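You operate a simulated robot arm through the tools that you are given. There is no shell and no other tool. Be economical: measure what you need, move in short steps, check, and stop when the job is done.

The job below is to be done with a simulated robot arm. You get a single attempt, and the scene is never put back.

TASK
Grease the steel swivel plate from the tin with the dabber.
Fine: slide the blue cover open, shut it when done and put the dabber back.
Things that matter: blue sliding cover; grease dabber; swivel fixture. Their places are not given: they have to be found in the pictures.

Only the result counts: the job must be done as asked and must still hold three seconds after the hand-in. Knocking over, shifting, dropping, spilling or breaking anything else fails it.

THE ROBOT
A 7-joint arm with a two-finger parallel gripper, fixed in place. Base frame: the origin is at the foot of the arm, x ahead of it, y to its left, z up; the work surface is at about z = 0. Units: mm, rad, N and s.
With the tool pointing down near the work surface it reaches from about 240 to 620 mm from the base axis. Its first joint turns from -1.152 to 1.152 rad. Payload 2.6 kg.
The tool frame sits at the grasp point between the pads (the TCP): z along the fingers, y along the line on which they close. The tips reach 30 mm beyond it. The gripper opens to 94 mm. The fingers are 28 mm wide and 10 mm thick; the gripper's body (50 by 96 mm) begins 55 mm behind the TCP.
Orientation is told as [roll, pitch, yaw] about the base's x, y, z axes, in that order, counted from this pose: with the fingers straight down and closing along the base's y, the tool's x points along the base's -x, its y along +y and its z along -z.

THE INTERFACE
- The arm moves only by the tool step_arm. Its argument "deltas" is text: rows parted by semicolons, each of 7 numbers parted by spaces: the shift along the tool's x, y, z in units of 20 mm (1.0 is 20 mm), then the turn, a rotation vector about the tool's x, y, z in units of 8 degrees (1.0 is 8 degrees), then the closure, from 0 (fully open) to 1 (shut). In form: x y z rx ry rz claw; .... A call has 1 to 10 rows; each row shifts and turns the commanded pose from where the row before left it, along the tool's axes as they then stand. A call with a number of a shift or a turn outside -1 to 1 is refused whole. Rows are played at 5 a second. More than 50 mm and 0.15 rad between two rows, or a gripper value outside its range, and nothing of the call is played. Where a pose cannot be reached the arm comes as near as it can. A force on the tool above 40 N (or 10 N above the force at the start of the call, whichever is more), or a blocked arm, ends the call early, and 0.2 s more pass. Each finger travels about 72 mm/s and halts on what it meets, pressing with about 37 N; the grip force reading is that of the motor and also rises with nothing between the fingers. The clock runs only during rows and for 0.2 s after the last one: add rows that do not move to give the fingers time. It gives the time, the measured TCP pose, the force on the tool (base axes), the opening and the grip force at its end, in the units of the frame above (readings bear some noise).
- Cameras (640 x 400 px; columns grow to the right, rows downward): "scene" is fixed at [29.5, 422.4, 570]; the picture's right is [-0.84, -0.54, 0.00], its down [-0.27, 0.42, -0.86] and it looks along [0.47, -0.72, -0.50] (base axes); focal length 311 px, centre (320, 200). "wrist" rides on the gripper at [-37, 0, -58] in the tool frame; the picture's right is [0.00, -1.00, 0.00], its down [0.97, 0.00, -0.24] and it looks along [0.24, 0.00, 0.97] (tool axes); focal length 218 px, centre (320, 200).
- capture(camera): a new picture of that camera. The clock stands still meanwhile.
- locate(camera, pixels): for up to 12 pixels [column, row] of the newest picture of that camera ("zoom" is the newest enlarged one), the place [x, y, z] in the base frame of the surface seen there, good to about 2 mm. The clock stands still meanwhile.
- inspect(camera, box): a new picture of the part [left, top, right, bottom] of that camera's present view, enlarged. The clock stands still meanwhile.
- finish_job(): hands the job in; it is judged then, once.

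Keep the steps short. Do not move on a guess: measure, check each grasp and each placing, and mend mistakes. In all there are 80 turns and 54 pictures (those below and enlarged ones count). Leave the gripper open and the arm clear of the work at the hand-in unless told otherwise, and finish with a single line.

The tools are called after "Call:" as name(argument=value, ...) on one line, values as JSON. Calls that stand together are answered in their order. step_arm: Moves the arm, as the interface text tells. Its arguments: {"type":"object","properties":{"deltas":{"type":"string"}},"required":["deltas"]} The other tools are called the same way: capture (camera) takes a picture; locate (camera, pixels) gives the place of the surface under pixels of a picture; inspect (camera, box) takes an enlarged picture of a part of a camera's view; finish_job () hands the job in.

At the start:

```text
clock: 0.0
tcp_pos: [438.3, 26.4, 310.4]
ee_rot: [0.002, -0.001, -0.001]
wrist_force: [0.0, -0.4, -0.3]
opening: 94.1
grasp_force: 0.1
```

scene: 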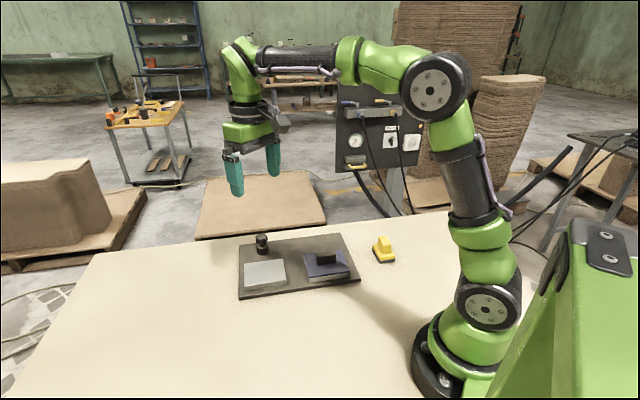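
wrist: 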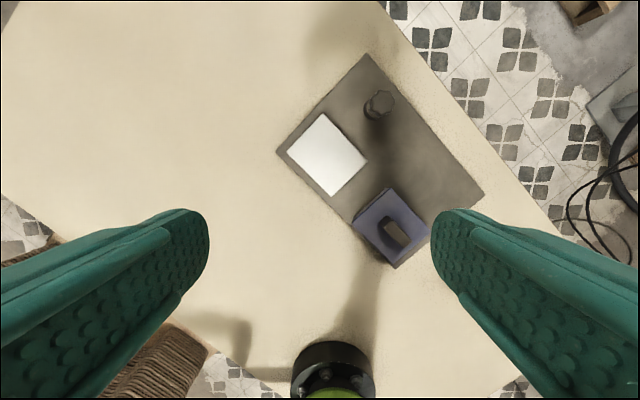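

I see a dark board with a light plate, a black knob and a blue cover with a black handle, plus a yellow object beside it. I'll enlarge both views.

Call:
inspect(camera="scene", box=[220, 220, 420, 310])

Call:
inspect(camera="wrist", box=[260, 40, 500, 280])

```text
3.20 times, centred on (320, 265) of scene
```

zoom: 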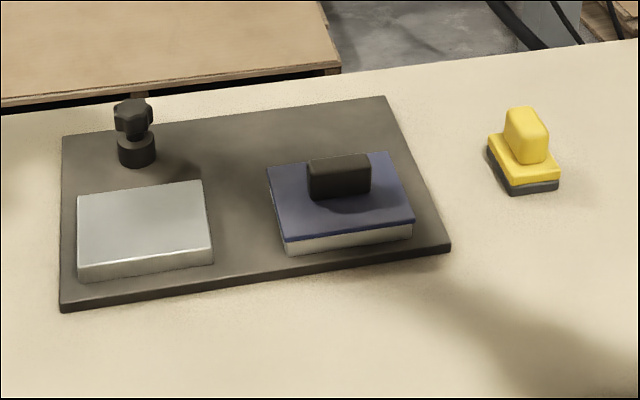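

```text
1.67 times, centred on (380, 160) of wrist
```

zoom: 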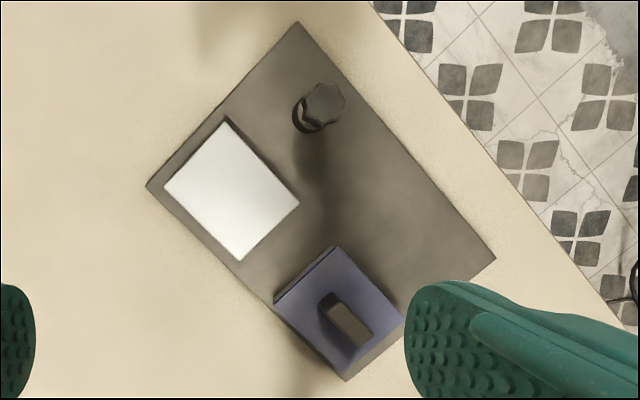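

Measuring plate corners, knob, cover and handle in the wrist enlargement, and the dabber in the scene picture.

Call:
locate(camera="zoom", pixels=[[227, 124], [167, 187], [240, 258], [297, 203], [324, 104], [334, 250], [277, 302], [348, 367], [402, 318], [334, 298], [366, 340], [390, 345]])

Call:
locate(camera="scene", pixels=[[379, 239], [388, 238], [384, 248], [376, 255], [392, 256], [378, 262], [394, 259], [373, 249], [266, 285], [310, 279], [345, 277], [300, 265]])

Call:
inspect(camera="scene", box=[350, 220, 414, 270])

```text
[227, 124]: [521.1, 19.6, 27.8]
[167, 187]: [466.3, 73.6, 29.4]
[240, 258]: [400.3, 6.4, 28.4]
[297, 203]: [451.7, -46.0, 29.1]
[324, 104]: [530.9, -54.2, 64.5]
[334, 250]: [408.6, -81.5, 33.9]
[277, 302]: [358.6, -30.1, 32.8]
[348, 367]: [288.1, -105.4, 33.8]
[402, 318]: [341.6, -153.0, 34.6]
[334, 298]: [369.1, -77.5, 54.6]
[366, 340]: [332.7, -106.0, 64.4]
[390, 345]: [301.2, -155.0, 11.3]
```

```text
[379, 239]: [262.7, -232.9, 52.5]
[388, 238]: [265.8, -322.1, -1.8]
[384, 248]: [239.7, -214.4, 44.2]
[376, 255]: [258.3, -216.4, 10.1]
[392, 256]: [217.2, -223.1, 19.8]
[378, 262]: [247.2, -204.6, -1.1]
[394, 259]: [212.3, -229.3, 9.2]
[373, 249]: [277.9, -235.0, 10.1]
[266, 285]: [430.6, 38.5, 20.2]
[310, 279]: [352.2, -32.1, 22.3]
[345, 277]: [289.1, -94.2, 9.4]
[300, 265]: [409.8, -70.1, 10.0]
```

```text
8.00 times, centred on (382, 245) of scene
```

zoom: 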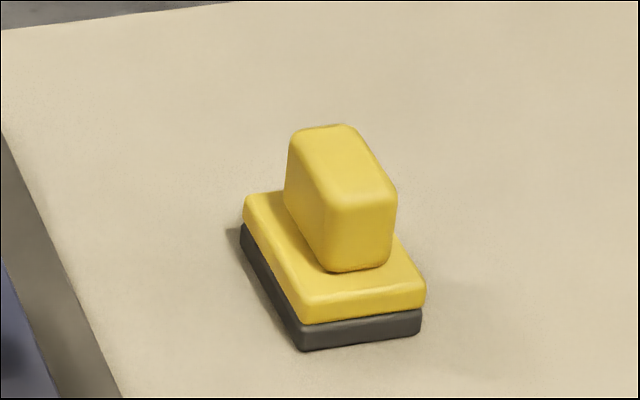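

The dabber is a yellow block with a handle on a dark pad. Measuring its points in this enlargement.

Call:
locate(camera="zoom", pixels=[[296, 135], [346, 130], [338, 200], [390, 195], [340, 160], [335, 262], [385, 258], [250, 200], [304, 315], [420, 297], [303, 343], [246, 245]])

```text
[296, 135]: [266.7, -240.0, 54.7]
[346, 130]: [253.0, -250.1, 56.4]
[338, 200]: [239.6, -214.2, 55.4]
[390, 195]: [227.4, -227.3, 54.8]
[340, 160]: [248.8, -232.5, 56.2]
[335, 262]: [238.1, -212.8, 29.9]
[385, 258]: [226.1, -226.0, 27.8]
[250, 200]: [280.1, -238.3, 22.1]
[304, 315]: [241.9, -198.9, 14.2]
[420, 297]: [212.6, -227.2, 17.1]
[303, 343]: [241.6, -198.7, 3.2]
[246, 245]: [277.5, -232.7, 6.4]
```

Everything lies at about 45° to the base axes: cover about 72×98 mm centred near (349,-93), plate centred near (460,13), dabber near (246,-233). I'll go above the cover for a close look.

Call:
step_arm(deltas="0.733 -0.99 0.8 0 0 0 0; 0.733 -0.99 0.8 0 0 0 0; 0.733 -0.99 0.8 0 0 0 0; 0.733 -0.99 0.8 0 0 0 0; 0.733 -0.99 0.8 0 0 0 0; 0.733 -0.99 0.8 0 0 0 0; 0 0 0 0 0 0 0")

Call:
capture(camera="wrist")

Call:
inspect(camera="scene", box=[290, 230, 370, 290])

Call:
inspect(camera="scene", box=[230, 225, 310, 305])

```text
clock: 1.6
tcp_pos: [348.3, -93.4, 215.3]
ee_rot: [-0.001, 0.001, 0.001]
wrist_force: [-1.0, -0.8, -0.1]
opening: 94.1
grasp_force: 0.1
```

```text
48 pictures are left
```

wrist: 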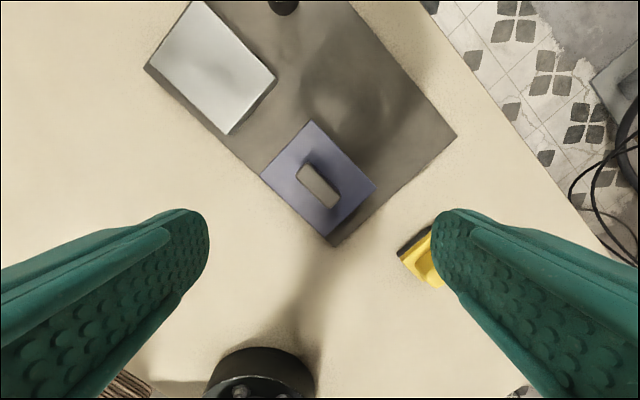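

```text
6.67 times, centred on (330, 260) of scene
```

zoom: 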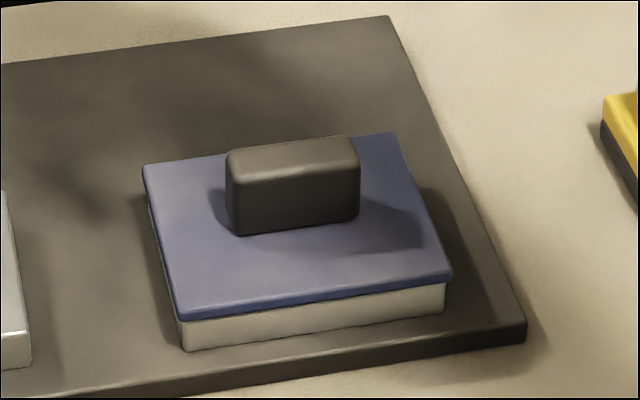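

```text
5.00 times, centred on (270, 265) of scene
```

zoom: 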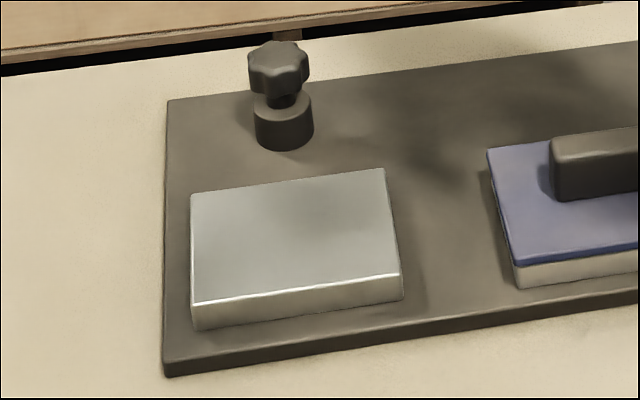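

Closer now. Measuring the cover, its handle, tin and board in this wrist picture.

Call:
locate(camera="wrist", pixels=[[312, 123], [264, 175], [329, 235], [374, 184], [303, 163], [298, 176], [328, 207], [338, 197], [333, 244], [455, 134], [146, 67], [318, 186]])

Call:
inspect(camera="wrist", box=[240, 100, 400, 260])

```text
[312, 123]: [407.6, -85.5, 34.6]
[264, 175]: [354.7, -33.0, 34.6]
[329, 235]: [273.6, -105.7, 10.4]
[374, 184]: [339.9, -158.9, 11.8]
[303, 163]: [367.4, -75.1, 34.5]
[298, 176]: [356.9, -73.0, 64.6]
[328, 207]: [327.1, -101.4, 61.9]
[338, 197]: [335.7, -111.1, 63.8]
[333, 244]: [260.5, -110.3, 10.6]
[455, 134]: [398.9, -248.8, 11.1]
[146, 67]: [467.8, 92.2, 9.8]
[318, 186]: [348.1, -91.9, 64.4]
```

```text
2.50 times, centred on (320, 180) of wrist
```

zoom: 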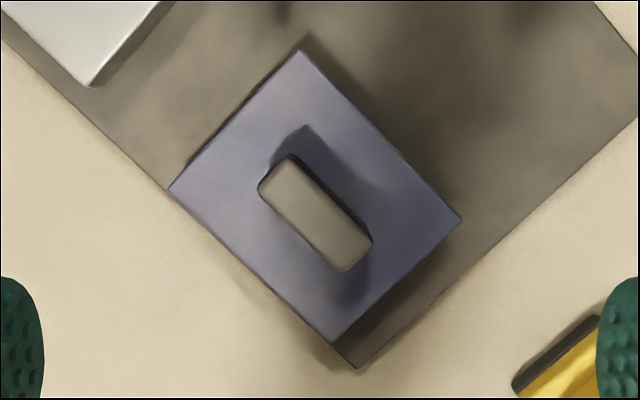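

Handle top is at z≈64, with free board behind the cover (toward +x,-y), about 110 mm. Pinning down the handle outline in the enlargement.

Call:
locate(camera="zoom", pixels=[[266, 188], [289, 162], [364, 240], [343, 265], [315, 213], [302, 52], [170, 188], [331, 342], [460, 220], [358, 367], [455, 232], [345, 345]])

```text
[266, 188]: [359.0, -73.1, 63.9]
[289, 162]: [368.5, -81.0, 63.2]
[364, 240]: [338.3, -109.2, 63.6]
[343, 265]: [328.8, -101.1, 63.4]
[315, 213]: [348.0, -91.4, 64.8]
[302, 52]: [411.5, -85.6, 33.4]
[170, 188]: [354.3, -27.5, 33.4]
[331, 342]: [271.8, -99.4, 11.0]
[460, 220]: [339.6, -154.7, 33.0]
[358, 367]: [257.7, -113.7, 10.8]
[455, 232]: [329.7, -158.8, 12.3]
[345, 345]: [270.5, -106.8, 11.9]
```

Handle centre is (348.6,-91.1), turned 44.2°. Turning the tool so the fingers close across the handle, and descending to z≈135.

Call:
step_arm(deltas="0 0 0 0 0 -0.92 0; 0 0 0 0 0 -0.92 0; 0 0 0 0 0 -0.92 0; 0 0 0 0 0 -0.92 0; 0 0 0 0 0 -0.92 0; 0 0 0 0 0 -0.92 0; -0.09 0.07 1 0 0 0 0; 0 0 1 0 0 0 0; 0 0 1 0 0 0 0; 0 0 1 0 0 0 0")

Call:
capture(camera="wrist")

```text
clock: 3.8
tcp_pos: [352.0, -89.9, 133.3]
ee_rot: [0.002, 0.0, 0.77]
wrist_force: [1.1, 1.1, -0.3]
opening: 93.9
grasp_force: 0.1
```

```text
44 pictures are left
```

wrist: 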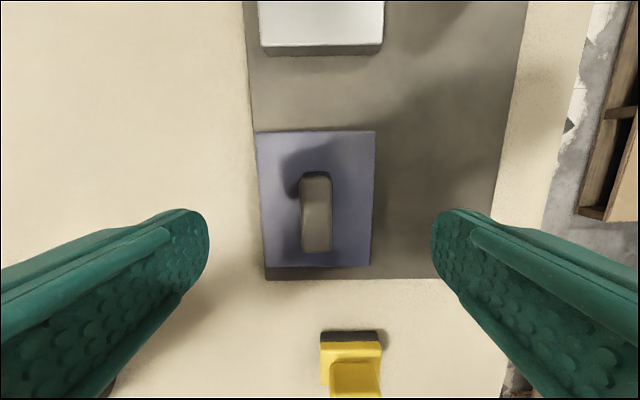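

Well aligned; a 2–3 mm correction, then down to z≈68 and close on the handle.

Call:
step_arm(deltas="0.16 0.1 0.8 0 0 0 0; 0 0 0.8 0 0 0 0; 0 0 0.8 0 0 0 0; 0 0 0.8 0 0 0 0; 0 0 0 0 0 0 0; 0 0 0.05 0 0 0 0")

Call:
capture(camera="wrist")

```text
clock: 5.2
tcp_pos: [346.7, -91.9, 68.6]
ee_rot: [0.0, -0.001, 0.77]
wrist_force: [-0.4, 0.0, 0.5]
opening: 94.2
grasp_force: 0.1
```

```text
43 pictures are left
```

wrist: 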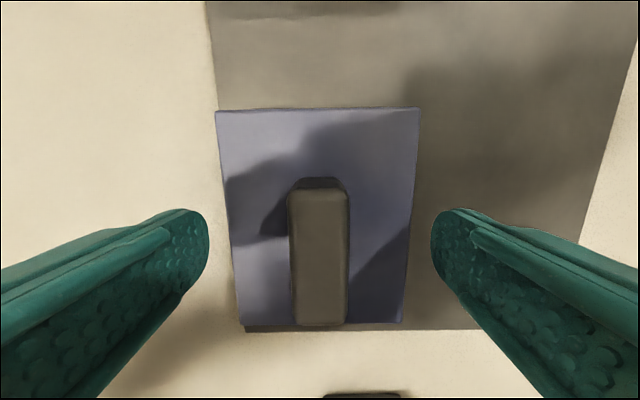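

Centred over the handle (column 319). Closing gradually.

Call:
step_arm(deltas="0 0 0 0 0 0 0.4; 0 0 0 0 0 0 0.7; 0 0 0 0 0 0 1; 0 0 0 0 0 0 1; 0 0 0 0 0 0 1; 0 0 0 0 0 0 1")

```text
clock: 6.6
tcp_pos: [346.7, -92.7, 70.6]
ee_rot: [-0.001, 0.002, 0.772]
wrist_force: [-2.4, -0.9, 7.5]
opening: 19.9
grasp_force: 37.0
```

Handle gripped (19.9 mm). Trying a small 12 mm slide toward the free board area (tool -y).

Call:
step_arm(deltas="0 -0.2 0 0 0 0 1; 0 -0.2 0 0 0 0 1; 0 -0.2 0 0 0 0 1; 0 0 0 0 0 0 1")

Call:
inspect(camera="scene", box=[230, 220, 390, 320])

```text
clock: 7.6
tcp_pos: [356.2, -100.7, 69.4]
ee_rot: [-0.003, 0.0, 0.77]
wrist_force: [-7.3, -5.2, 27.2]
opening: 19.9
grasp_force: 37.4
```

```text
4.00 times, centred on (310, 270) of scene
```

zoom: 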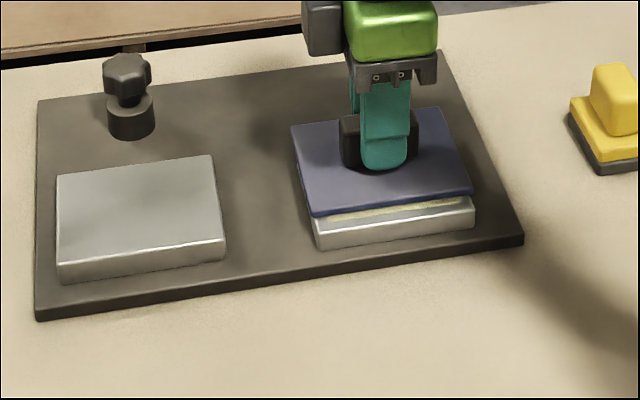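

The cover slides and grease shows. Vertical force is 27 N though, so I relieve it: raise a little and shift slightly, then read.

Call:
step_arm(deltas="0.04 0 -0.08 0 0 0 1; 0 0 0 0 0 0 1")

```text
clock: 8.2
tcp_pos: [355.4, -100.1, 69.8]
ee_rot: [0.006, 0.002, 0.774]
wrist_force: [4.0, 2.2, 0.4]
opening: 20.0
grasp_force: 36.9
```

Forces relieved. Continuing the slide 24 mm.

Call:
step_arm(deltas="0 -0.3 0 0 0 0 1; 0 -0.3 0 0 0 0 1; 0 -0.3 0 0 0 0 1; 0 -0.3 0 0 0 0 1; 0 0 0 0 0 0 1")

```text
clock: 9.4
tcp_pos: [372.3, -116.4, 70.6]
ee_rot: [0.001, -0.001, 0.771]
wrist_force: [6.3, 6.2, -0.3]
opening: 19.9
grasp_force: 37.2
```

Call:
step_arm(deltas="-0.02 -0.3 0 0 0 0 1; 0 -0.3 0 0 0 0 1; 0 -0.3 0 0 0 0 1; 0 -0.3 0 0 0 0 1; 0 0 0 0 0 0 1")

Call:
inspect(camera="scene", box=[230, 220, 390, 320])

```text
clock: 10.6
tcp_pos: [388.0, -136.4, 71.5]
ee_rot: [0.001, 0.002, 0.767]
wrist_force: [-4.3, -4.8, 0.4]
opening: 20.0
grasp_force: 36.6
```

```text
4.00 times, centred on (310, 270) of scene
```

zoom: 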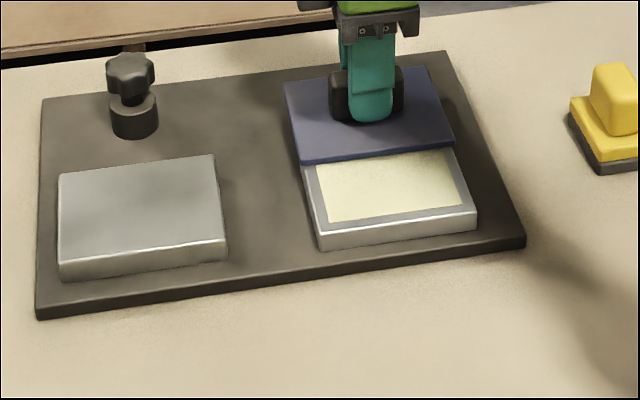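

Works well, about 60 mm open. Another 14 mm.

Call:
step_arm(deltas="0.01 -0.2 0 0 0 0 1; 0 -0.2 0 0 0 0 1; 0 -0.2 0 0 0 0 1; 0 -0.15 0 0 0 0 1; 0 0 0 0 0 0 1")

Call:
inspect(camera="scene", box=[230, 220, 390, 320])

```text
clock: 11.8
tcp_pos: [398.2, -145.4, 71.9]
ee_rot: [0.002, 0.001, 0.769]
wrist_force: [0.1, 2.2, 0.5]
opening: 19.7
grasp_force: 37.0
```

```text
4.00 times, centred on (310, 270) of scene
```

zoom: 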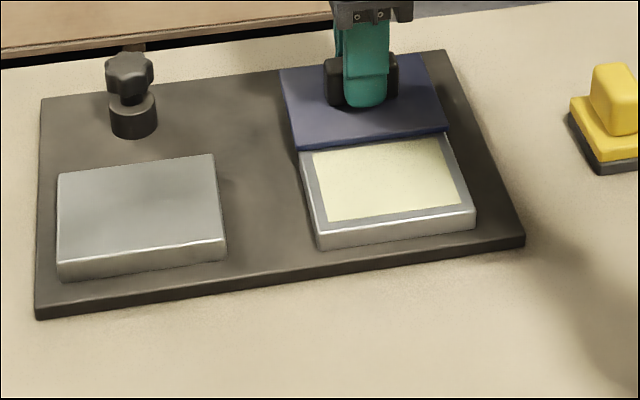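

Fully open: all the grease is clear. Opening the fingers and checking the cover stays.

Call:
step_arm(deltas="0 0 0 0 0 0 0.7; 0 0 0 0 0 0 0.5; 0 0 0 0 0 0 0.5; 0 0 0 0 0 0 0.5")

Call:
inspect(camera="scene", box=[230, 220, 390, 320])

```text
clock: 12.8
tcp_pos: [397.9, -145.8, 73.1]
ee_rot: [0.0, 0.001, 0.77]
wrist_force: [0.7, 0.6, 0.5]
opening: 47.2
grasp_force: 0.0
```

```text
4.00 times, centred on (310, 270) of scene
```

zoom: 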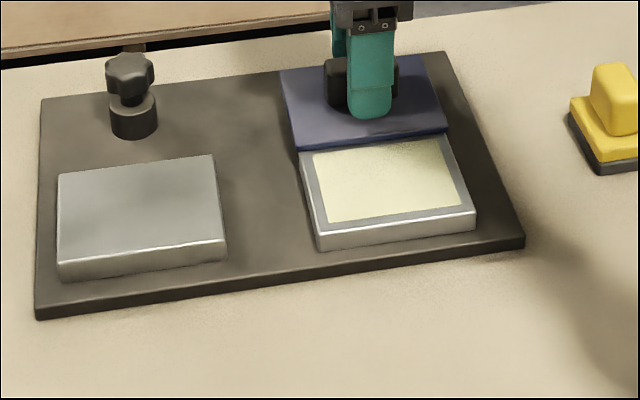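

Cover stays. Going up and measuring the tin from the scene enlargement meanwhile.

Call:
locate(camera="zoom", pixels=[[315, 155], [327, 221], [468, 204], [440, 136], [320, 234], [476, 212], [390, 180], [57, 175], [213, 156], [226, 242], [62, 265], [140, 210]])

Call:
step_arm(deltas="0 0 -0.5 0 0 0 0.2; 0 0 -1 0 0 0 0; 0 0 -1 0 0 0 0; 0 0 -1 0 0 0 0; 0 0 -1 0 0 0 0; 0 0 -1 0 0 0 0; 0 0 0 0 0 0 0")

```text
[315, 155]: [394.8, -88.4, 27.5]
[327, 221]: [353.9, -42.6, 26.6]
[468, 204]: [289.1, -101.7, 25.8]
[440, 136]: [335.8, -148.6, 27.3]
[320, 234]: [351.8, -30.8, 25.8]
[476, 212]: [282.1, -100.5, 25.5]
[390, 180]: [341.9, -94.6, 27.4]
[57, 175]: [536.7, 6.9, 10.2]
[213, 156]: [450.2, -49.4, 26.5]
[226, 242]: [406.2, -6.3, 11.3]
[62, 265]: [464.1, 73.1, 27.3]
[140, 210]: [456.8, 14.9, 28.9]
```

```text
clock: 14.4
tcp_pos: [398.8, -144.5, 182.5]
ee_rot: [-0.001, 0.0, 0.77]
wrist_force: [0.5, 0.1, -0.6]
opening: 94.0
grasp_force: 0.0
```

Grease top at z≈27, centred near (342,-95), about 88×61 mm; plate top z≈28. Moving above the dabber.

Call:
step_arm(deltas="0.937 0.239 0 0 0 0 0; 0.937 0.239 0 0 0 0 0; 0.937 0.239 0 0 0 0 0; 0.937 0.239 0 0 0 0 0; 0.937 0.239 0 0 0 0 0; 0.937 0.239 0 0 0 0 0; 0.937 0.239 0 0 0 0 0; 0.937 0.239 0 0 0 0 0; 0.937 0.239 0 0 0 0 0; 0 0 0 0 0 0.9 0")

Call:
step_arm(deltas="0 0 0 0 0 1 0; 0 0 0 0 0 1 0; 0 0 0 0 0 1 0; 0 0 0 0 0 1 0; 0 0 0 0 0 1 0; 0 0 0 0 0 1 0; 0 0 0 0 0 1 0; 0 0 0 0 0 1 0; 0 0 0 0 0 1 0; 0 0 0 0 0 1 0")

Call:
capture(camera="wrist")

```text
clock: 16.6
tcp_pos: [248.9, -231.4, 183.0]
ee_rot: [-0.002, -0.001, 0.644]
wrist_force: [0.0, -1.2, 0.6]
opening: 94.2
grasp_force: 0.1
```

```text
clock: 18.8
tcp_pos: [247.5, -234.6, 181.8]
ee_rot: [0.001, 0.001, -0.755]
wrist_force: [0.4, 0.2, 0.4]
opening: 93.9
grasp_force: 0.0
```

```text
38 pictures are left
```

wrist: 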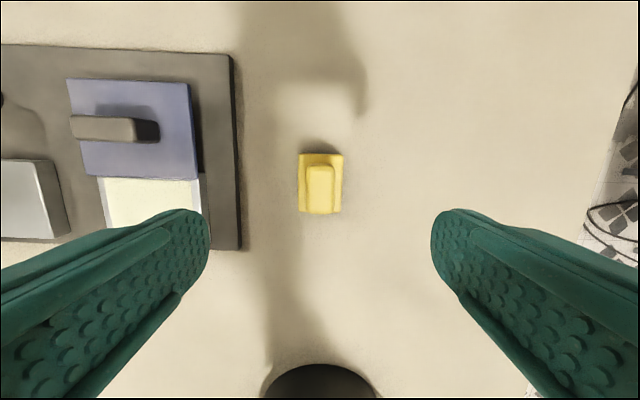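

Call:
inspect(camera="wrist", box=[280, 140, 360, 230])

Call:
inspect(camera="wrist", box=[290, 145, 350, 220])

```text
4.44 times, centred on (320, 185) of wrist
```

zoom: 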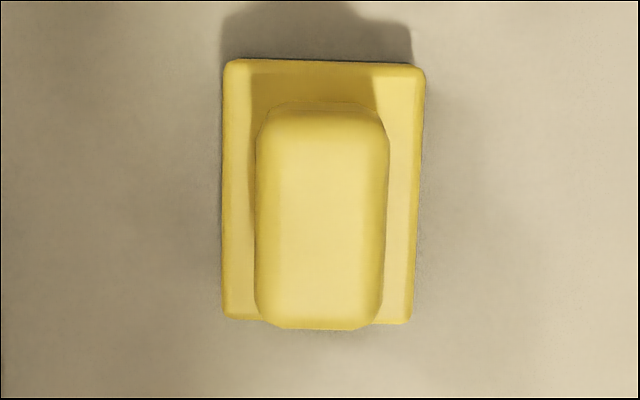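

```text
5.33 times, centred on (320, 182) of wrist
```

zoom: 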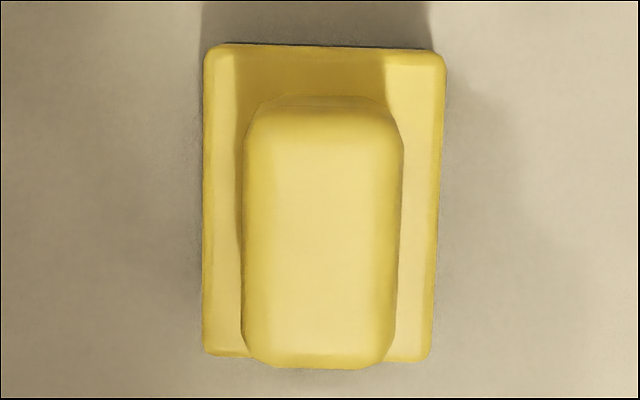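

Call:
locate(camera="zoom", pixels=[[258, 110], [388, 115], [252, 345], [386, 345], [320, 230], [212, 55], [436, 62], [208, 345], [428, 352]])

```text
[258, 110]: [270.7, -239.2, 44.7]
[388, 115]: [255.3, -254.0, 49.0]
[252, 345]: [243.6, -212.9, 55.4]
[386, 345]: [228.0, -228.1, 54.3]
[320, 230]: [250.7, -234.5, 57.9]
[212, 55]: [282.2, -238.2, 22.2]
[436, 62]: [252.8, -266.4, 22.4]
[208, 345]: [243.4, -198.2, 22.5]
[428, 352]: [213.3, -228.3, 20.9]
```

Dabber centre ≈(248,-233), base top z≈22, handle to z≈57. Small turn and centring, then down to z≈56.

Call:
step_arm(deltas="0.03 0.085 0.9 0 0 0.19 0; 0 0 0.9 0 0 0 0; 0 0 0.9 0 0 0 0; 0 0 0.9 0 0 0 0; 0 0 0.9 0 0 0 0; 0 0 0.9 0 0 0 0; 0 0 0.85 0 0 0 0; 0 0 0 0 0 0 0; 0 0 0 0 0 0 0")

Call:
capture(camera="wrist")

```text
clock: 20.8
tcp_pos: [247.8, -231.7, 56.9]
ee_rot: [0.0, 0.0, -0.778]
wrist_force: [-0.4, -0.1, 0.3]
opening: 94.2
grasp_force: 0.0
```

```text
35 pictures are left
```

wrist: 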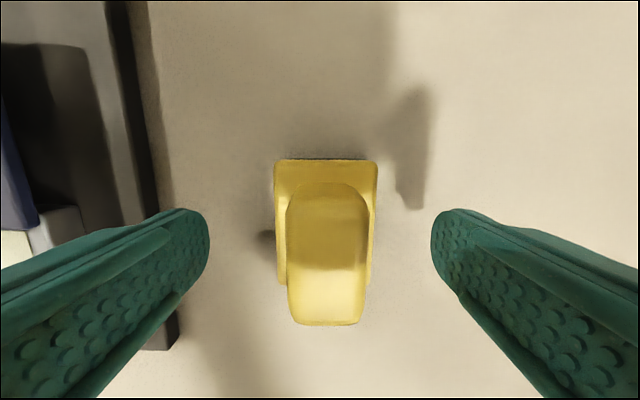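

Dabber centre is at column 326, about 2.6 mm off toward tool -y. Correcting, then closing.

Call:
step_arm(deltas="0 -0.125 0 0 0 0 0; 0 0 0 0 0 0 0.4; 0 0 0 0 0 0 0.65; 0 0 0 0 0 0 1; 0 0 0 0 0 0 1; 0 0 0 0 0 0 1; 0 0 0 0 0 0 1; 0 0 0 0 0 0 1")

Call:
capture(camera="wrist")

```text
clock: 22.6
tcp_pos: [246.0, -234.0, 56.5]
ee_rot: [-0.001, -0.001, -0.779]
wrist_force: [-1.2, 0.0, -0.7]
opening: 29.5
grasp_force: 36.8
```

```text
34 pictures are left
```

wrist: 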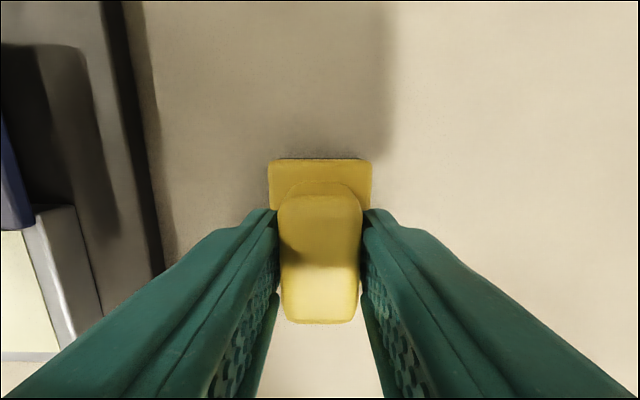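

Grip is good (29.5 mm). Lifting 90 mm and checking it is held.

Call:
step_arm(deltas="0 0 -0.5 0 0 0 1; 0 0 -0.8 0 0 0 1; 0 0 -0.8 0 0 0 1; 0 0 -0.8 0 0 0 1; 0 0 -0.8 0 0 0 1; 0 0 -0.8 0 0 0 1; 0 0 0 0 0 0 1")

Call:
step_arm(deltas="0.165 0.912 0 0 0 0 1; 0.165 0.912 0 0 0 0 1; 0.165 0.912 0 0 0 0 1; 0.165 0.912 0 0 0 0 1; 0.165 0.912 0 0 0 0 1; 0.165 0.912 0 0 0 0 1; 0.165 0.912 0 0 0 0 1; 0.165 0.912 0 0 0 0 1; 0.165 0.912 0 0 0 0 1; 0 0 0 0 0 0 1")

Call:
capture(camera="wrist")

Call:
capture(camera="scene")

```text
clock: 24.2
tcp_pos: [245.7, -231.7, 148.8]
ee_rot: [-0.002, 0.001, -0.778]
wrist_force: [-0.3, 0.0, -1.3]
opening: 29.9
grasp_force: 36.8
```

```text
clock: 26.4
tcp_pos: [343.0, -95.9, 146.5]
ee_rot: [0.001, 0.001, -0.778]
wrist_force: [0.5, -0.6, -1.2]
opening: 29.8
grasp_force: 37.1
```

```text
33 pictures are left
```

wrist: 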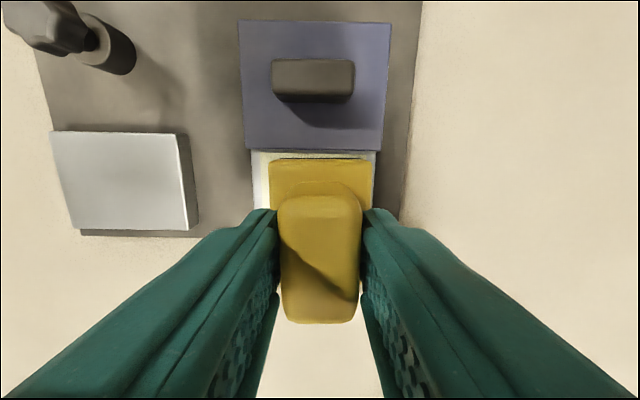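

```text
32 pictures are left
```

scene: 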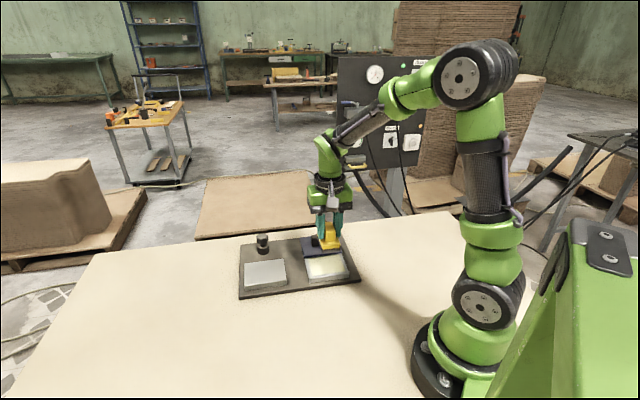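

Dabber is held, above the grease; the tin is ~3 mm toward tool +y. Correct and lower to about 8 mm above the grease, reading force.

Call:
step_arm(deltas="0 0.15 0.8 0 0 0 1; 0 0 0.8 0 0 0 1; 0 0 0.8 0 0 0 1; 0 0 0.3 0 0 0 1; 0 0 0 0 0 0 1")

Call:
inspect(camera="scene", box=[270, 220, 370, 290])

```text
clock: 27.6
tcp_pos: [344.1, -91.8, 91.5]
ee_rot: [-0.001, 0.001, -0.778]
wrist_force: [0.2, -0.7, -0.5]
opening: 29.6
grasp_force: 37.0
```

```text
5.71 times, centred on (320, 255) of scene
```

zoom: 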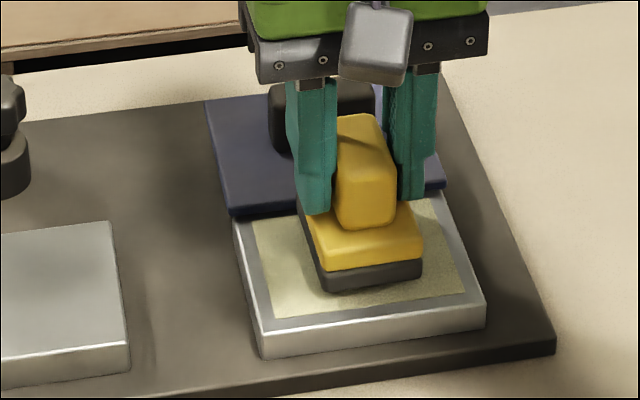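

Clearances fine. Lowering slowly onto the grease.

Call:
step_arm(deltas="0 0 0.1 0 0 0 1; 0 0 0.1 0 0 0 1; 0 0 0.1 0 0 0 1; 0 0 0.05 0 0 0 1; 0 0 0 0 0 0 1")

```text
clock: 28.8
tcp_pos: [343.9, -92.8, 85.8]
ee_rot: [0.001, 0.002, -0.779]
wrist_force: [-1.6, 2.4, 8.6]
opening: 29.9
grasp_force: 36.8
```

Contact at ~9 N. Pressing lightly a bit more with a small rub and dwell.

Call:
step_arm(deltas="0 0 0.02 0 0 0 1; 0 0.2 0 0 0 0 1; 0 0.2 0 0 0 0 1; 0 -0.2 0 0 0 0 1; 0 -0.2 0 0 0 0 1; 0 -0.2 0 0 0 0 1; 0 -0.2 0 0 0 0 1; 0 0.2 0 0 0 0 1; 0 0.2 0 0 0 0 1; 0 0 0 0 0 0 1")

Call:
inspect(camera="scene", box=[230, 220, 390, 320])

```text
clock: 31.0
tcp_pos: [343.1, -92.3, 84.5]
ee_rot: [0.0, 0.0, -0.777]
wrist_force: [0.7, -2.5, 8.0]
opening: 30.0
grasp_force: 37.2
```

```text
4.00 times, centred on (310, 270) of scene
```

zoom: 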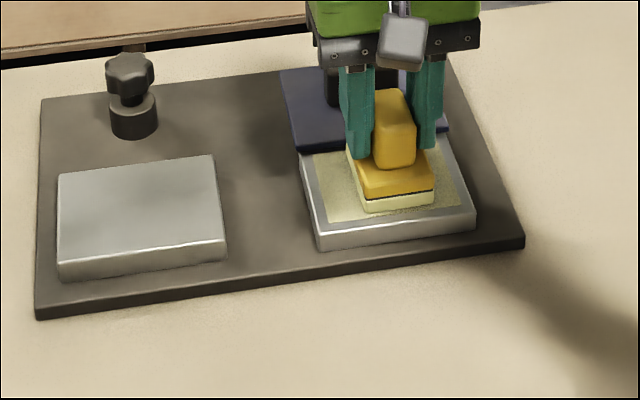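

The pad has turned cream: it is loaded. Lifting and carrying it over the plate's centre.

Call:
step_arm(deltas="0 0 -0.4 0 0 0 1; 0 0 -0.8 0 0 0 1; 0 0 -0.8 0 0 0 1; 0 0 0 0 0 0 1")

Call:
step_arm(deltas="-0.054 0.97 0 0 0 0 1; -0.054 0.97 0 0 0 0 1; -0.054 0.97 0 0 0 0 1; -0.054 0.97 0 0 0 0 1; -0.054 0.97 0 0 0 0 1; -0.054 0.97 0 0 0 0 1; -0.054 0.97 0 0 0 0 1; -0.054 0.97 0 0 0 0 1; 0 0 0 0 0 0 1; 0 0 0 0 0 0 1")

Call:
capture(camera="wrist")

Call:
inspect(camera="scene", box=[230, 220, 390, 320])

```text
clock: 32.0
tcp_pos: [346.4, -93.2, 125.5]
ee_rot: [-0.001, 0.001, -0.778]
wrist_force: [0.8, 0.5, -0.6]
opening: 29.7
grasp_force: 36.6
```

```text
clock: 34.2
tcp_pos: [458.2, 13.7, 123.7]
ee_rot: [-0.001, 0.0, -0.778]
wrist_force: [0.2, -0.2, -0.3]
opening: 29.5
grasp_force: 37.5
```

```text
29 pictures are left
```

wrist: 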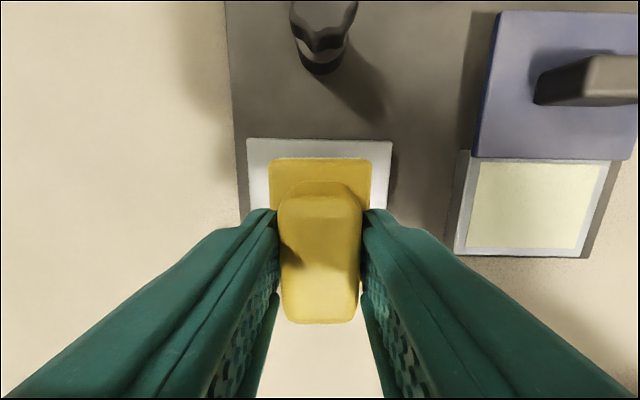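

```text
4.00 times, centred on (310, 270) of scene
```

zoom: 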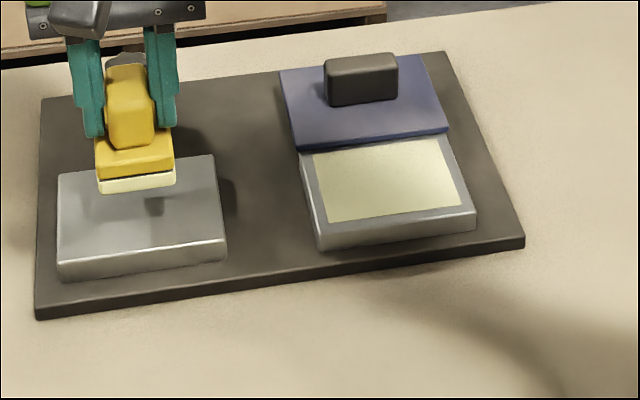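

Centred over the plate. Lowering 32 mm, then slowly to first contact.

Call:
step_arm(deltas="0 0 0.8 0 0 0 1; 0 0 0.8 0 0 0 1; 0 0 0.1 0 0 0 1; 0 0 0.1 0 0 0 1; 0 0 0.05 0 0 0 1; 0 0 0 0 0 0 1")

```text
clock: 35.6
tcp_pos: [456.9, 11.6, 88.5]
ee_rot: [0.001, -0.002, -0.778]
wrist_force: [-0.4, -0.6, -1.0]
opening: 29.9
grasp_force: 37.0
```

Call:
step_arm(deltas="0 0 0.05 0 0 0 1; 0 0 0 0 0 0 1")

```text
clock: 36.2
tcp_pos: [457.8, 12.2, 88.6]
ee_rot: [-0.001, 0.0, -0.78]
wrist_force: [-0.8, 0.0, -1.1]
opening: 30.0
grasp_force: 37.3
```

Call:
step_arm(deltas="0 0 0.05 0 0 0 1; 0 0 0.03 0 0 0 1; 0 0 0 0 0 0 1")

```text
clock: 37.0
tcp_pos: [459.9, 12.8, 86.8]
ee_rot: [0.001, -0.003, -0.778]
wrist_force: [-5.4, -0.5, 18.5]
opening: 29.7
grasp_force: 37.2
```

Contact at ~18 N. Easing slightly and looking.

Call:
step_arm(deltas="0 0 -0.02 0 0 0 1; 0 0 0 0 0 0 1; 0 0 0 0 0 0 1")

Call:
inspect(camera="scene", box=[230, 220, 390, 320])

```text
clock: 37.8
tcp_pos: [459.3, 11.4, 86.4]
ee_rot: [0.002, -0.002, -0.781]
wrist_force: [-2.1, -0.7, 21.6]
opening: 29.9
grasp_force: 37.4
```

```text
4.00 times, centred on (310, 270) of scene
```

zoom: 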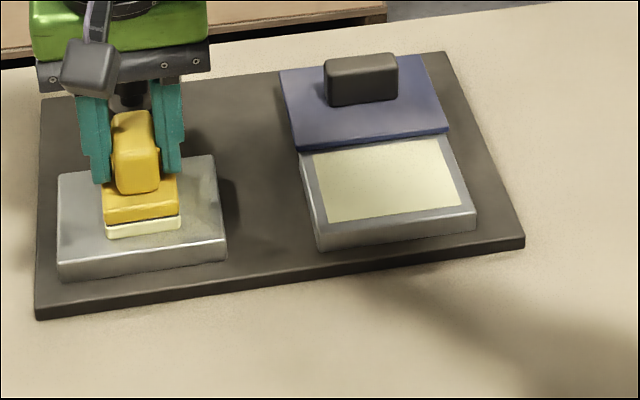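

Easing the press a bit, and trying a short 8 mm wipe, watching whether the plate moves.

Call:
step_arm(deltas="0 0 -0.03 0 0 0 1; 0 0.1 0 0 0 0 1; 0 0.1 0 0 0 0 1; 0 0.1 0 0 0 0 1; 0 0.1 0 0 0 0 1; 0 0 0 0 0 0 1")

Call:
inspect(camera="scene", box=[230, 220, 390, 320])

```text
clock: 39.2
tcp_pos: [465.1, 17.4, 86.7]
ee_rot: [-0.001, -0.002, -0.779]
wrist_force: [-3.0, -4.5, 13.8]
opening: 29.6
grasp_force: 36.9
```

```text
4.00 times, centred on (310, 270) of scene
```

zoom: 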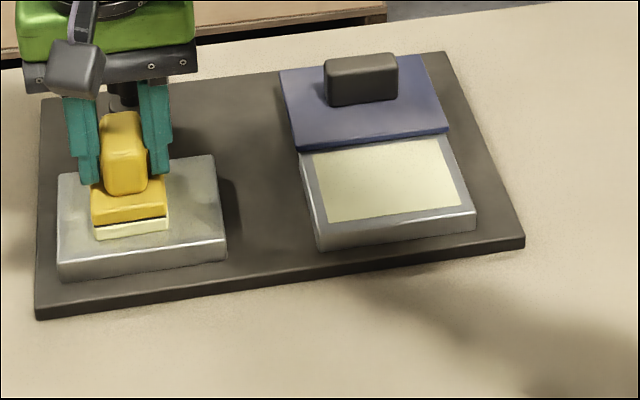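

Plate hasn't moved. Enlarging to see whether grease is left on the plate.

Call:
inspect(camera="scene", box=[240, 250, 292, 294])

```text
9.09 times, centred on (266, 272) of scene
```

zoom: 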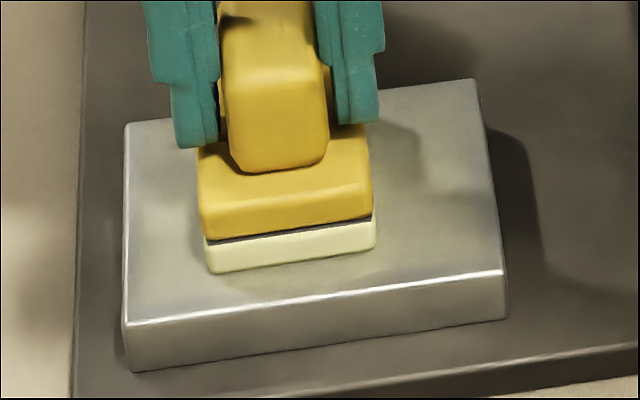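

No clear trace yet. Continuing wiping: along to the plate's far end and back.

Call:
step_arm(deltas="0 0.2 0 0 0 0 1; 0 0.2 0 0 0 0 1; 0 0.2 0 0 0 0 1; 0 0.2 0 0 0 0 1; 0 -0.3 0 0 0 0 1; 0 -0.3 0 0 0 0 1; 0 -0.3 0 0 0 0 1; 0 -0.3 0 0 0 0 1; 0 -0.3 0 0 0 0 1; 0 0 0 0 0 0 1")

Call:
step_arm(deltas="0 -0.3 0 0 0 0 1; 0 -0.3 0 0 0 0 1; 0 -0.2 0 0 0 0 1; 0 -0.2 0 0 0 0 1; 0 0 0 0 0 0 1")

Call:
inspect(camera="scene", box=[230, 240, 310, 294])

```text
clock: 41.4
tcp_pos: [452.7, 6.6, 86.1]
ee_rot: [0.0, 0.0, -0.779]
wrist_force: [3.3, 1.5, 9.7]
opening: 30.0
grasp_force: 37.2
```

```text
clock: 42.6
tcp_pos: [440.6, -8.7, 87.7]
ee_rot: [0.0, -0.001, -0.779]
wrist_force: [3.9, 4.7, 17.8]
opening: 30.0
grasp_force: 37.1
```

```text
7.41 times, centred on (270, 267) of scene
```

zoom: 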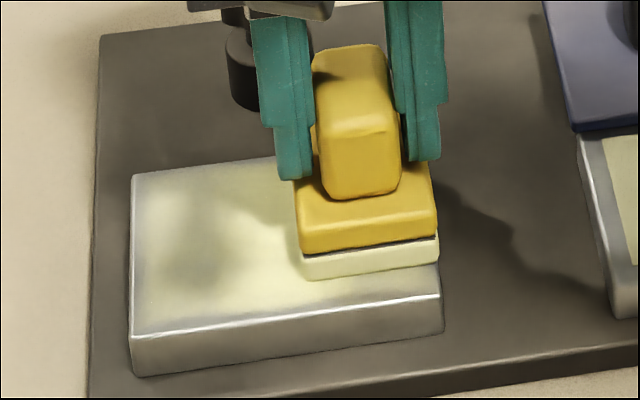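

Grease film now shows with a grey margin. Covering the front strip: shift 10 mm toward the front edge and wipe along.

Call:
step_arm(deltas="0.25 0 0 0 0 0 1; 0.25 0 0 0 0 0 1; 0 0.3 0 0 0 0 1; 0 0.3 0 0 0 0 1; 0 0.3 0 0 0 0 1; 0 0.3 0 0 0 0 1; 0 0.3 0 0 0 0 1; 0 0.3 0 0 0 0 1; 0 0.3 0 0 0 0 1; 0 0.3 0 0 0 0 1")

Call:
step_arm(deltas="0 0.2 0 0 0 0 1; 0 0 0 0 0 0 1; -0.25 0 0 0 0 0 1; -0.25 0 0 0 0 0 1; -0.25 0 0 0 0 0 1; -0.25 0 0 0 0 0 1; 0 0 0 0 0 0 1")

Call:
inspect(camera="scene", box=[230, 240, 310, 294])

```text
clock: 44.8
tcp_pos: [465.4, 34.5, 87.0]
ee_rot: [0.0, -0.001, -0.779]
wrist_force: [-1.9, -2.3, 8.1]
opening: 29.6
grasp_force: 37.0
```

```text
clock: 46.4
tcp_pos: [483.6, 23.4, 87.0]
ee_rot: [0.0, 0.0, -0.779]
wrist_force: [-0.1, 0.8, 1.2]
opening: 29.8
grasp_force: 37.1
```

```text
7.41 times, centred on (270, 267) of scene
```

zoom: 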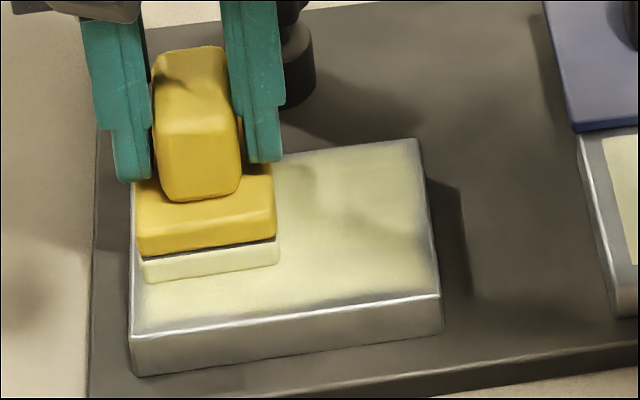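

Front well covered. Force has dropped to ~1 N here; pressing slightly more and wiping back along the rear strip.

Call:
step_arm(deltas="0 0 0.03 0 0 0 1; 0 -0.3 0 0 0 0 1; 0 -0.3 0 0 0 0 1; 0 -0.3 0 0 0 0 1; 0 -0.3 0 0 0 0 1; 0 -0.3 0 0 0 0 1; 0 -0.3 0 0 0 0 1; 0 -0.3 0 0 0 0 1; 0 -0.3 0 0 0 0 1; 0 -0.2 0 0 0 0 1")

Call:
step_arm(deltas="0 0 -0.5 0 0 0 1; 0 0 -1 0 0 0 1; 0 0 -1 0 0 0 1; 0 -1 0 0 0 0 1; 0 -1 0 0 0 0 1; 0 -1 0 0 0 0 1; 0 -1 0 0 0 0 1; 0 0 0 0 0 0 1")

Call:
inspect(camera="scene", box=[230, 240, 310, 294])

```text
clock: 48.6
tcp_pos: [448.9, -12.6, 86.1]
ee_rot: [0.003, -0.003, -0.777]
wrist_force: [5.9, 3.9, 18.2]
opening: 29.7
grasp_force: 37.1
```

```text
clock: 50.4
tcp_pos: [392.8, -70.3, 135.0]
ee_rot: [0.0, -0.001, -0.778]
wrist_force: [0.0, 0.3, -1.6]
opening: 29.7
grasp_force: 37.5
```

```text
7.41 times, centred on (270, 267) of scene
```

zoom: 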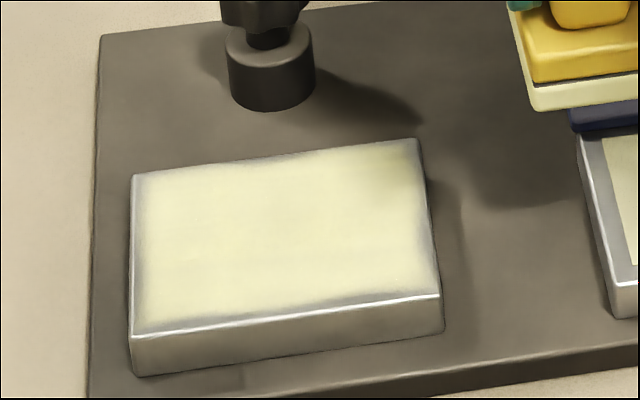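

Film covers nearly everything; a margin of 4–7 mm remains, mostly at the front edge. One perimeter pass with the pad slightly over the edges.

Call:
step_arm(deltas="0.3 0.96 0 0 0 0 1; 0.3 0.96 0 0 0 0 1; 0.3 0.96 0 0 0 0 1; 0.35 0.97 0 0 0 0 1; 0 0 1 0 0 0 1; 0 0 0.9 0 0 0 1; 0 0 0.4 0 0 0 1; 0 0 0.1 0 0 0 1; 0 0 0.08 0 0 0 1; 0 0 0 0 0 0 1")

```text
clock: 52.6
tcp_pos: [427.7, 1.5, 87.0]
ee_rot: [0.001, 0.001, -0.78]
wrist_force: [-3.2, 2.0, 12.8]
opening: 29.9
grasp_force: 36.8
```

Call:
step_arm(deltas="0 0.3 0 0 0 0 1; 0 0.3 0 0 0 0 1; 0 0.3 0 0 0 0 1; 0 0.3 0 0 0 0 1; 0 0.3 0 0 0 0 1; 0 0.3 0.01 0 0 0 1; 0 0.3 0.01 0 0 0 1; 0 0.3 0 0 0 0 1; 0 0.3 0 0 0 0 1; 0 0.2 0 0 0 0 1")

Call:
step_arm(deltas="-0.3 0 0 0 0 0 1; -0.3 0 0 0 0 0 1; -0.3 0 0 0 0 0 1; -0.3 0 0 0 0 0 1; -0.15 0 0 0 0 0 1; 0 0 0 0 0 0 1")

Call:
step_arm(deltas="0 -0.3 0 0 0 0 1; 0 -0.3 0 0 0 0 1; 0 -0.3 0 0 0 0 1; 0 -0.3 -0.01 0 0 0 1; 0 -0.3 -0.01 0 0 0 1; 0 -0.3 0 0 0 0 1; 0 -0.3 0 0 0 0 1; 0 -0.3 0 0 0 0 1; 0 -0.3 0 0 0 0 1; 0 -0.2 0 0 0 0 1")

Call:
step_arm(deltas="0 0 -0.5 0 0 0 1; 0 0 -1 0 0 0 1; 0 0 -1 0 0 0 1; 0 -1 0 0 0 0 1; 0 -1 0 0 0 0 1; 0 -1 0 0 0 0 1; 0 -1 0 0 0 0 1; 0 0 0 0 0 0 1")

Call:
inspect(camera="scene", box=[230, 240, 310, 294])

```text
clock: 54.8
tcp_pos: [469.0, 43.7, 86.4]
ee_rot: [0.002, 0.001, -0.778]
wrist_force: [-7.5, -3.4, 20.0]
opening: 29.9
grasp_force: 37.2
```

```text
clock: 56.2
tcp_pos: [486.0, 24.8, 86.6]
ee_rot: [0.0, 0.0, -0.778]
wrist_force: [-4.4, 4.5, 17.4]
opening: 29.8
grasp_force: 37.7
```

```text
clock: 58.4
tcp_pos: [445.1, -18.1, 85.9]
ee_rot: [-0.002, -0.001, -0.778]
wrist_force: [1.1, 0.6, 0.8]
opening: 29.7
grasp_force: 36.7
```

```text
clock: 60.2
tcp_pos: [390.7, -74.4, 134.4]
ee_rot: [-0.002, 0.001, -0.778]
wrist_force: [0.2, -0.3, -1.6]
opening: 29.9
grasp_force: 36.7
```

```text
7.41 times, centred on (270, 267) of scene
```

zoom: 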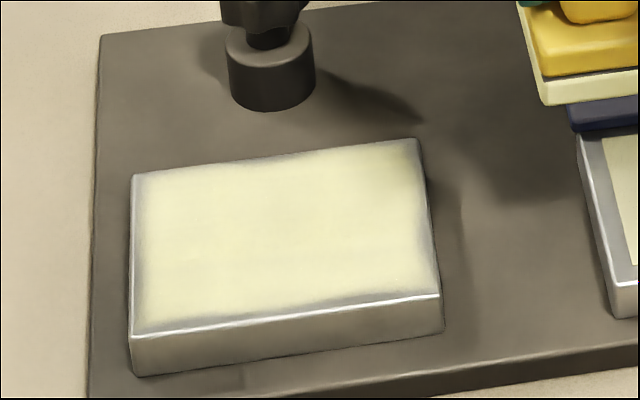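

Film is even over the plate. Carrying the dabber back to its original spot (by summed moves: tool x -0.453, y -10.67, down ~80 mm).

Call:
step_arm(deltas="-0.045 -0.97 0 0 0 0 1; -0.045 -0.97 0 0 0 0 1; -0.045 -0.97 0 0 0 0 1; -0.045 -0.97 0 0 0 0 1; -0.045 -0.97 0 0 0 0 1; -0.045 -0.97 0 0 0 0 1; -0.045 -0.97 0 0 0 0 1; -0.045 -0.97 0 0 0 0 1; -0.045 -0.97 0 0 0 0 1; -0.045 -0.97 0 0 0 0 1")

Call:
step_arm(deltas="0 -0.968 0 0 0 0 1; 0 0 0.9 0 0 0 1; 0 0 0.9 0 0 0 1; 0 0 0.9 0 0 0 1; 0 0 0.8 0 0 0 1; 0 0 0.2 0 0 0 1; 0 0 0 0 0 0 1; 0 0 0 0 0 0 1")

Call:
inspect(camera="scene", box=[350, 220, 414, 270])

```text
clock: 62.4
tcp_pos: [261.8, -219.7, 135.5]
ee_rot: [0.0, 0.0, -0.78]
wrist_force: [-0.4, 0.2, -1.0]
opening: 29.7
grasp_force: 37.0
```

```text
clock: 64.2
tcp_pos: [246.1, -232.7, 60.9]
ee_rot: [0.0, -0.002, -0.778]
wrist_force: [0.3, 0.5, -0.9]
opening: 30.1
grasp_force: 36.6
```

```text
8.00 times, centred on (382, 245) of scene
```

zoom: 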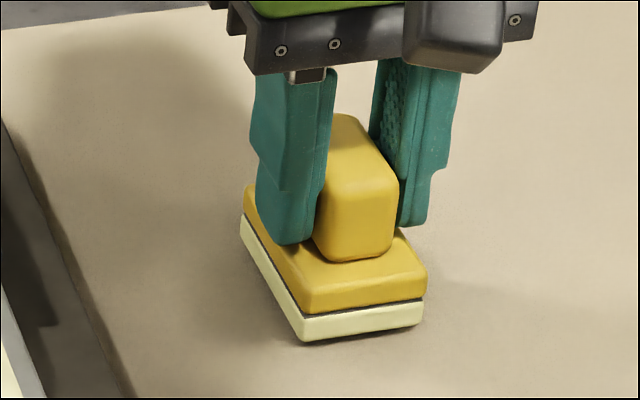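

Right over its old spot, ~5 mm above. Lowering slowly to contact.

Call:
step_arm(deltas="0 0 0.1 0 0 0 1; 0 0 0.1 0 0 0 1; 0 0 0 0 0 0 1")

```text
clock: 65.0
tcp_pos: [248.0, -232.5, 56.2]
ee_rot: [0.002, 0.0, -0.778]
wrist_force: [0.9, 0.4, -1.3]
opening: 29.7
grasp_force: 37.1
```

Call:
step_arm(deltas="0 0 0.04 0 0 0 1; 0 0 0 0 0 0 1")

```text
clock: 65.6
tcp_pos: [246.0, -233.3, 56.6]
ee_rot: [0.0, 0.0, -0.778]
wrist_force: [0.3, 0.0, 0.2]
opening: 30.1
grasp_force: 37.3
```

Just touching. Another 0.5 mm, then opening gently.

Call:
step_arm(deltas="0 0 0.025 0 0 0 1; 0 0 0 0 0 0 1; 0 0 0 0 0 0 0.66; 0 0 0 0 0 0 0.55; 0 0 0 0 0 0 0.3; 0 0 0 0 0 0 0; 0 0 0 0 0 0 0; 0 0 0 0 0 0 0")

Call:
step_arm(deltas="0 0 -0.5 0 0 0 0; 0 0 -1 0 0 0 0; 0 0 -1 0 0 0 0; 0 0 -1 0 0 0 0; 0 0 -1 0 0 0 0; 0 0 -1 0 0 0 0; 0 0 -0.7 0 0 0 0; 0 0 0 0 0 0 0")

Call:
inspect(camera="scene", box=[350, 220, 414, 270])

```text
clock: 67.4
tcp_pos: [247.1, -233.5, 55.1]
ee_rot: [0.0, -0.001, -0.779]
wrist_force: [-0.4, 0.9, 0.5]
opening: 93.9
grasp_force: 0.0
```

```text
clock: 69.2
tcp_pos: [249.3, -231.0, 180.7]
ee_rot: [0.0, 0.001, -0.778]
wrist_force: [-0.4, 0.0, -0.5]
opening: 94.0
grasp_force: 0.0
```

```text
8.00 times, centred on (382, 245) of scene
```

zoom: 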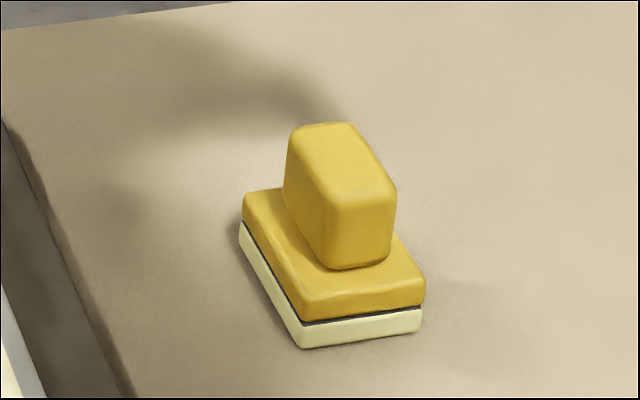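

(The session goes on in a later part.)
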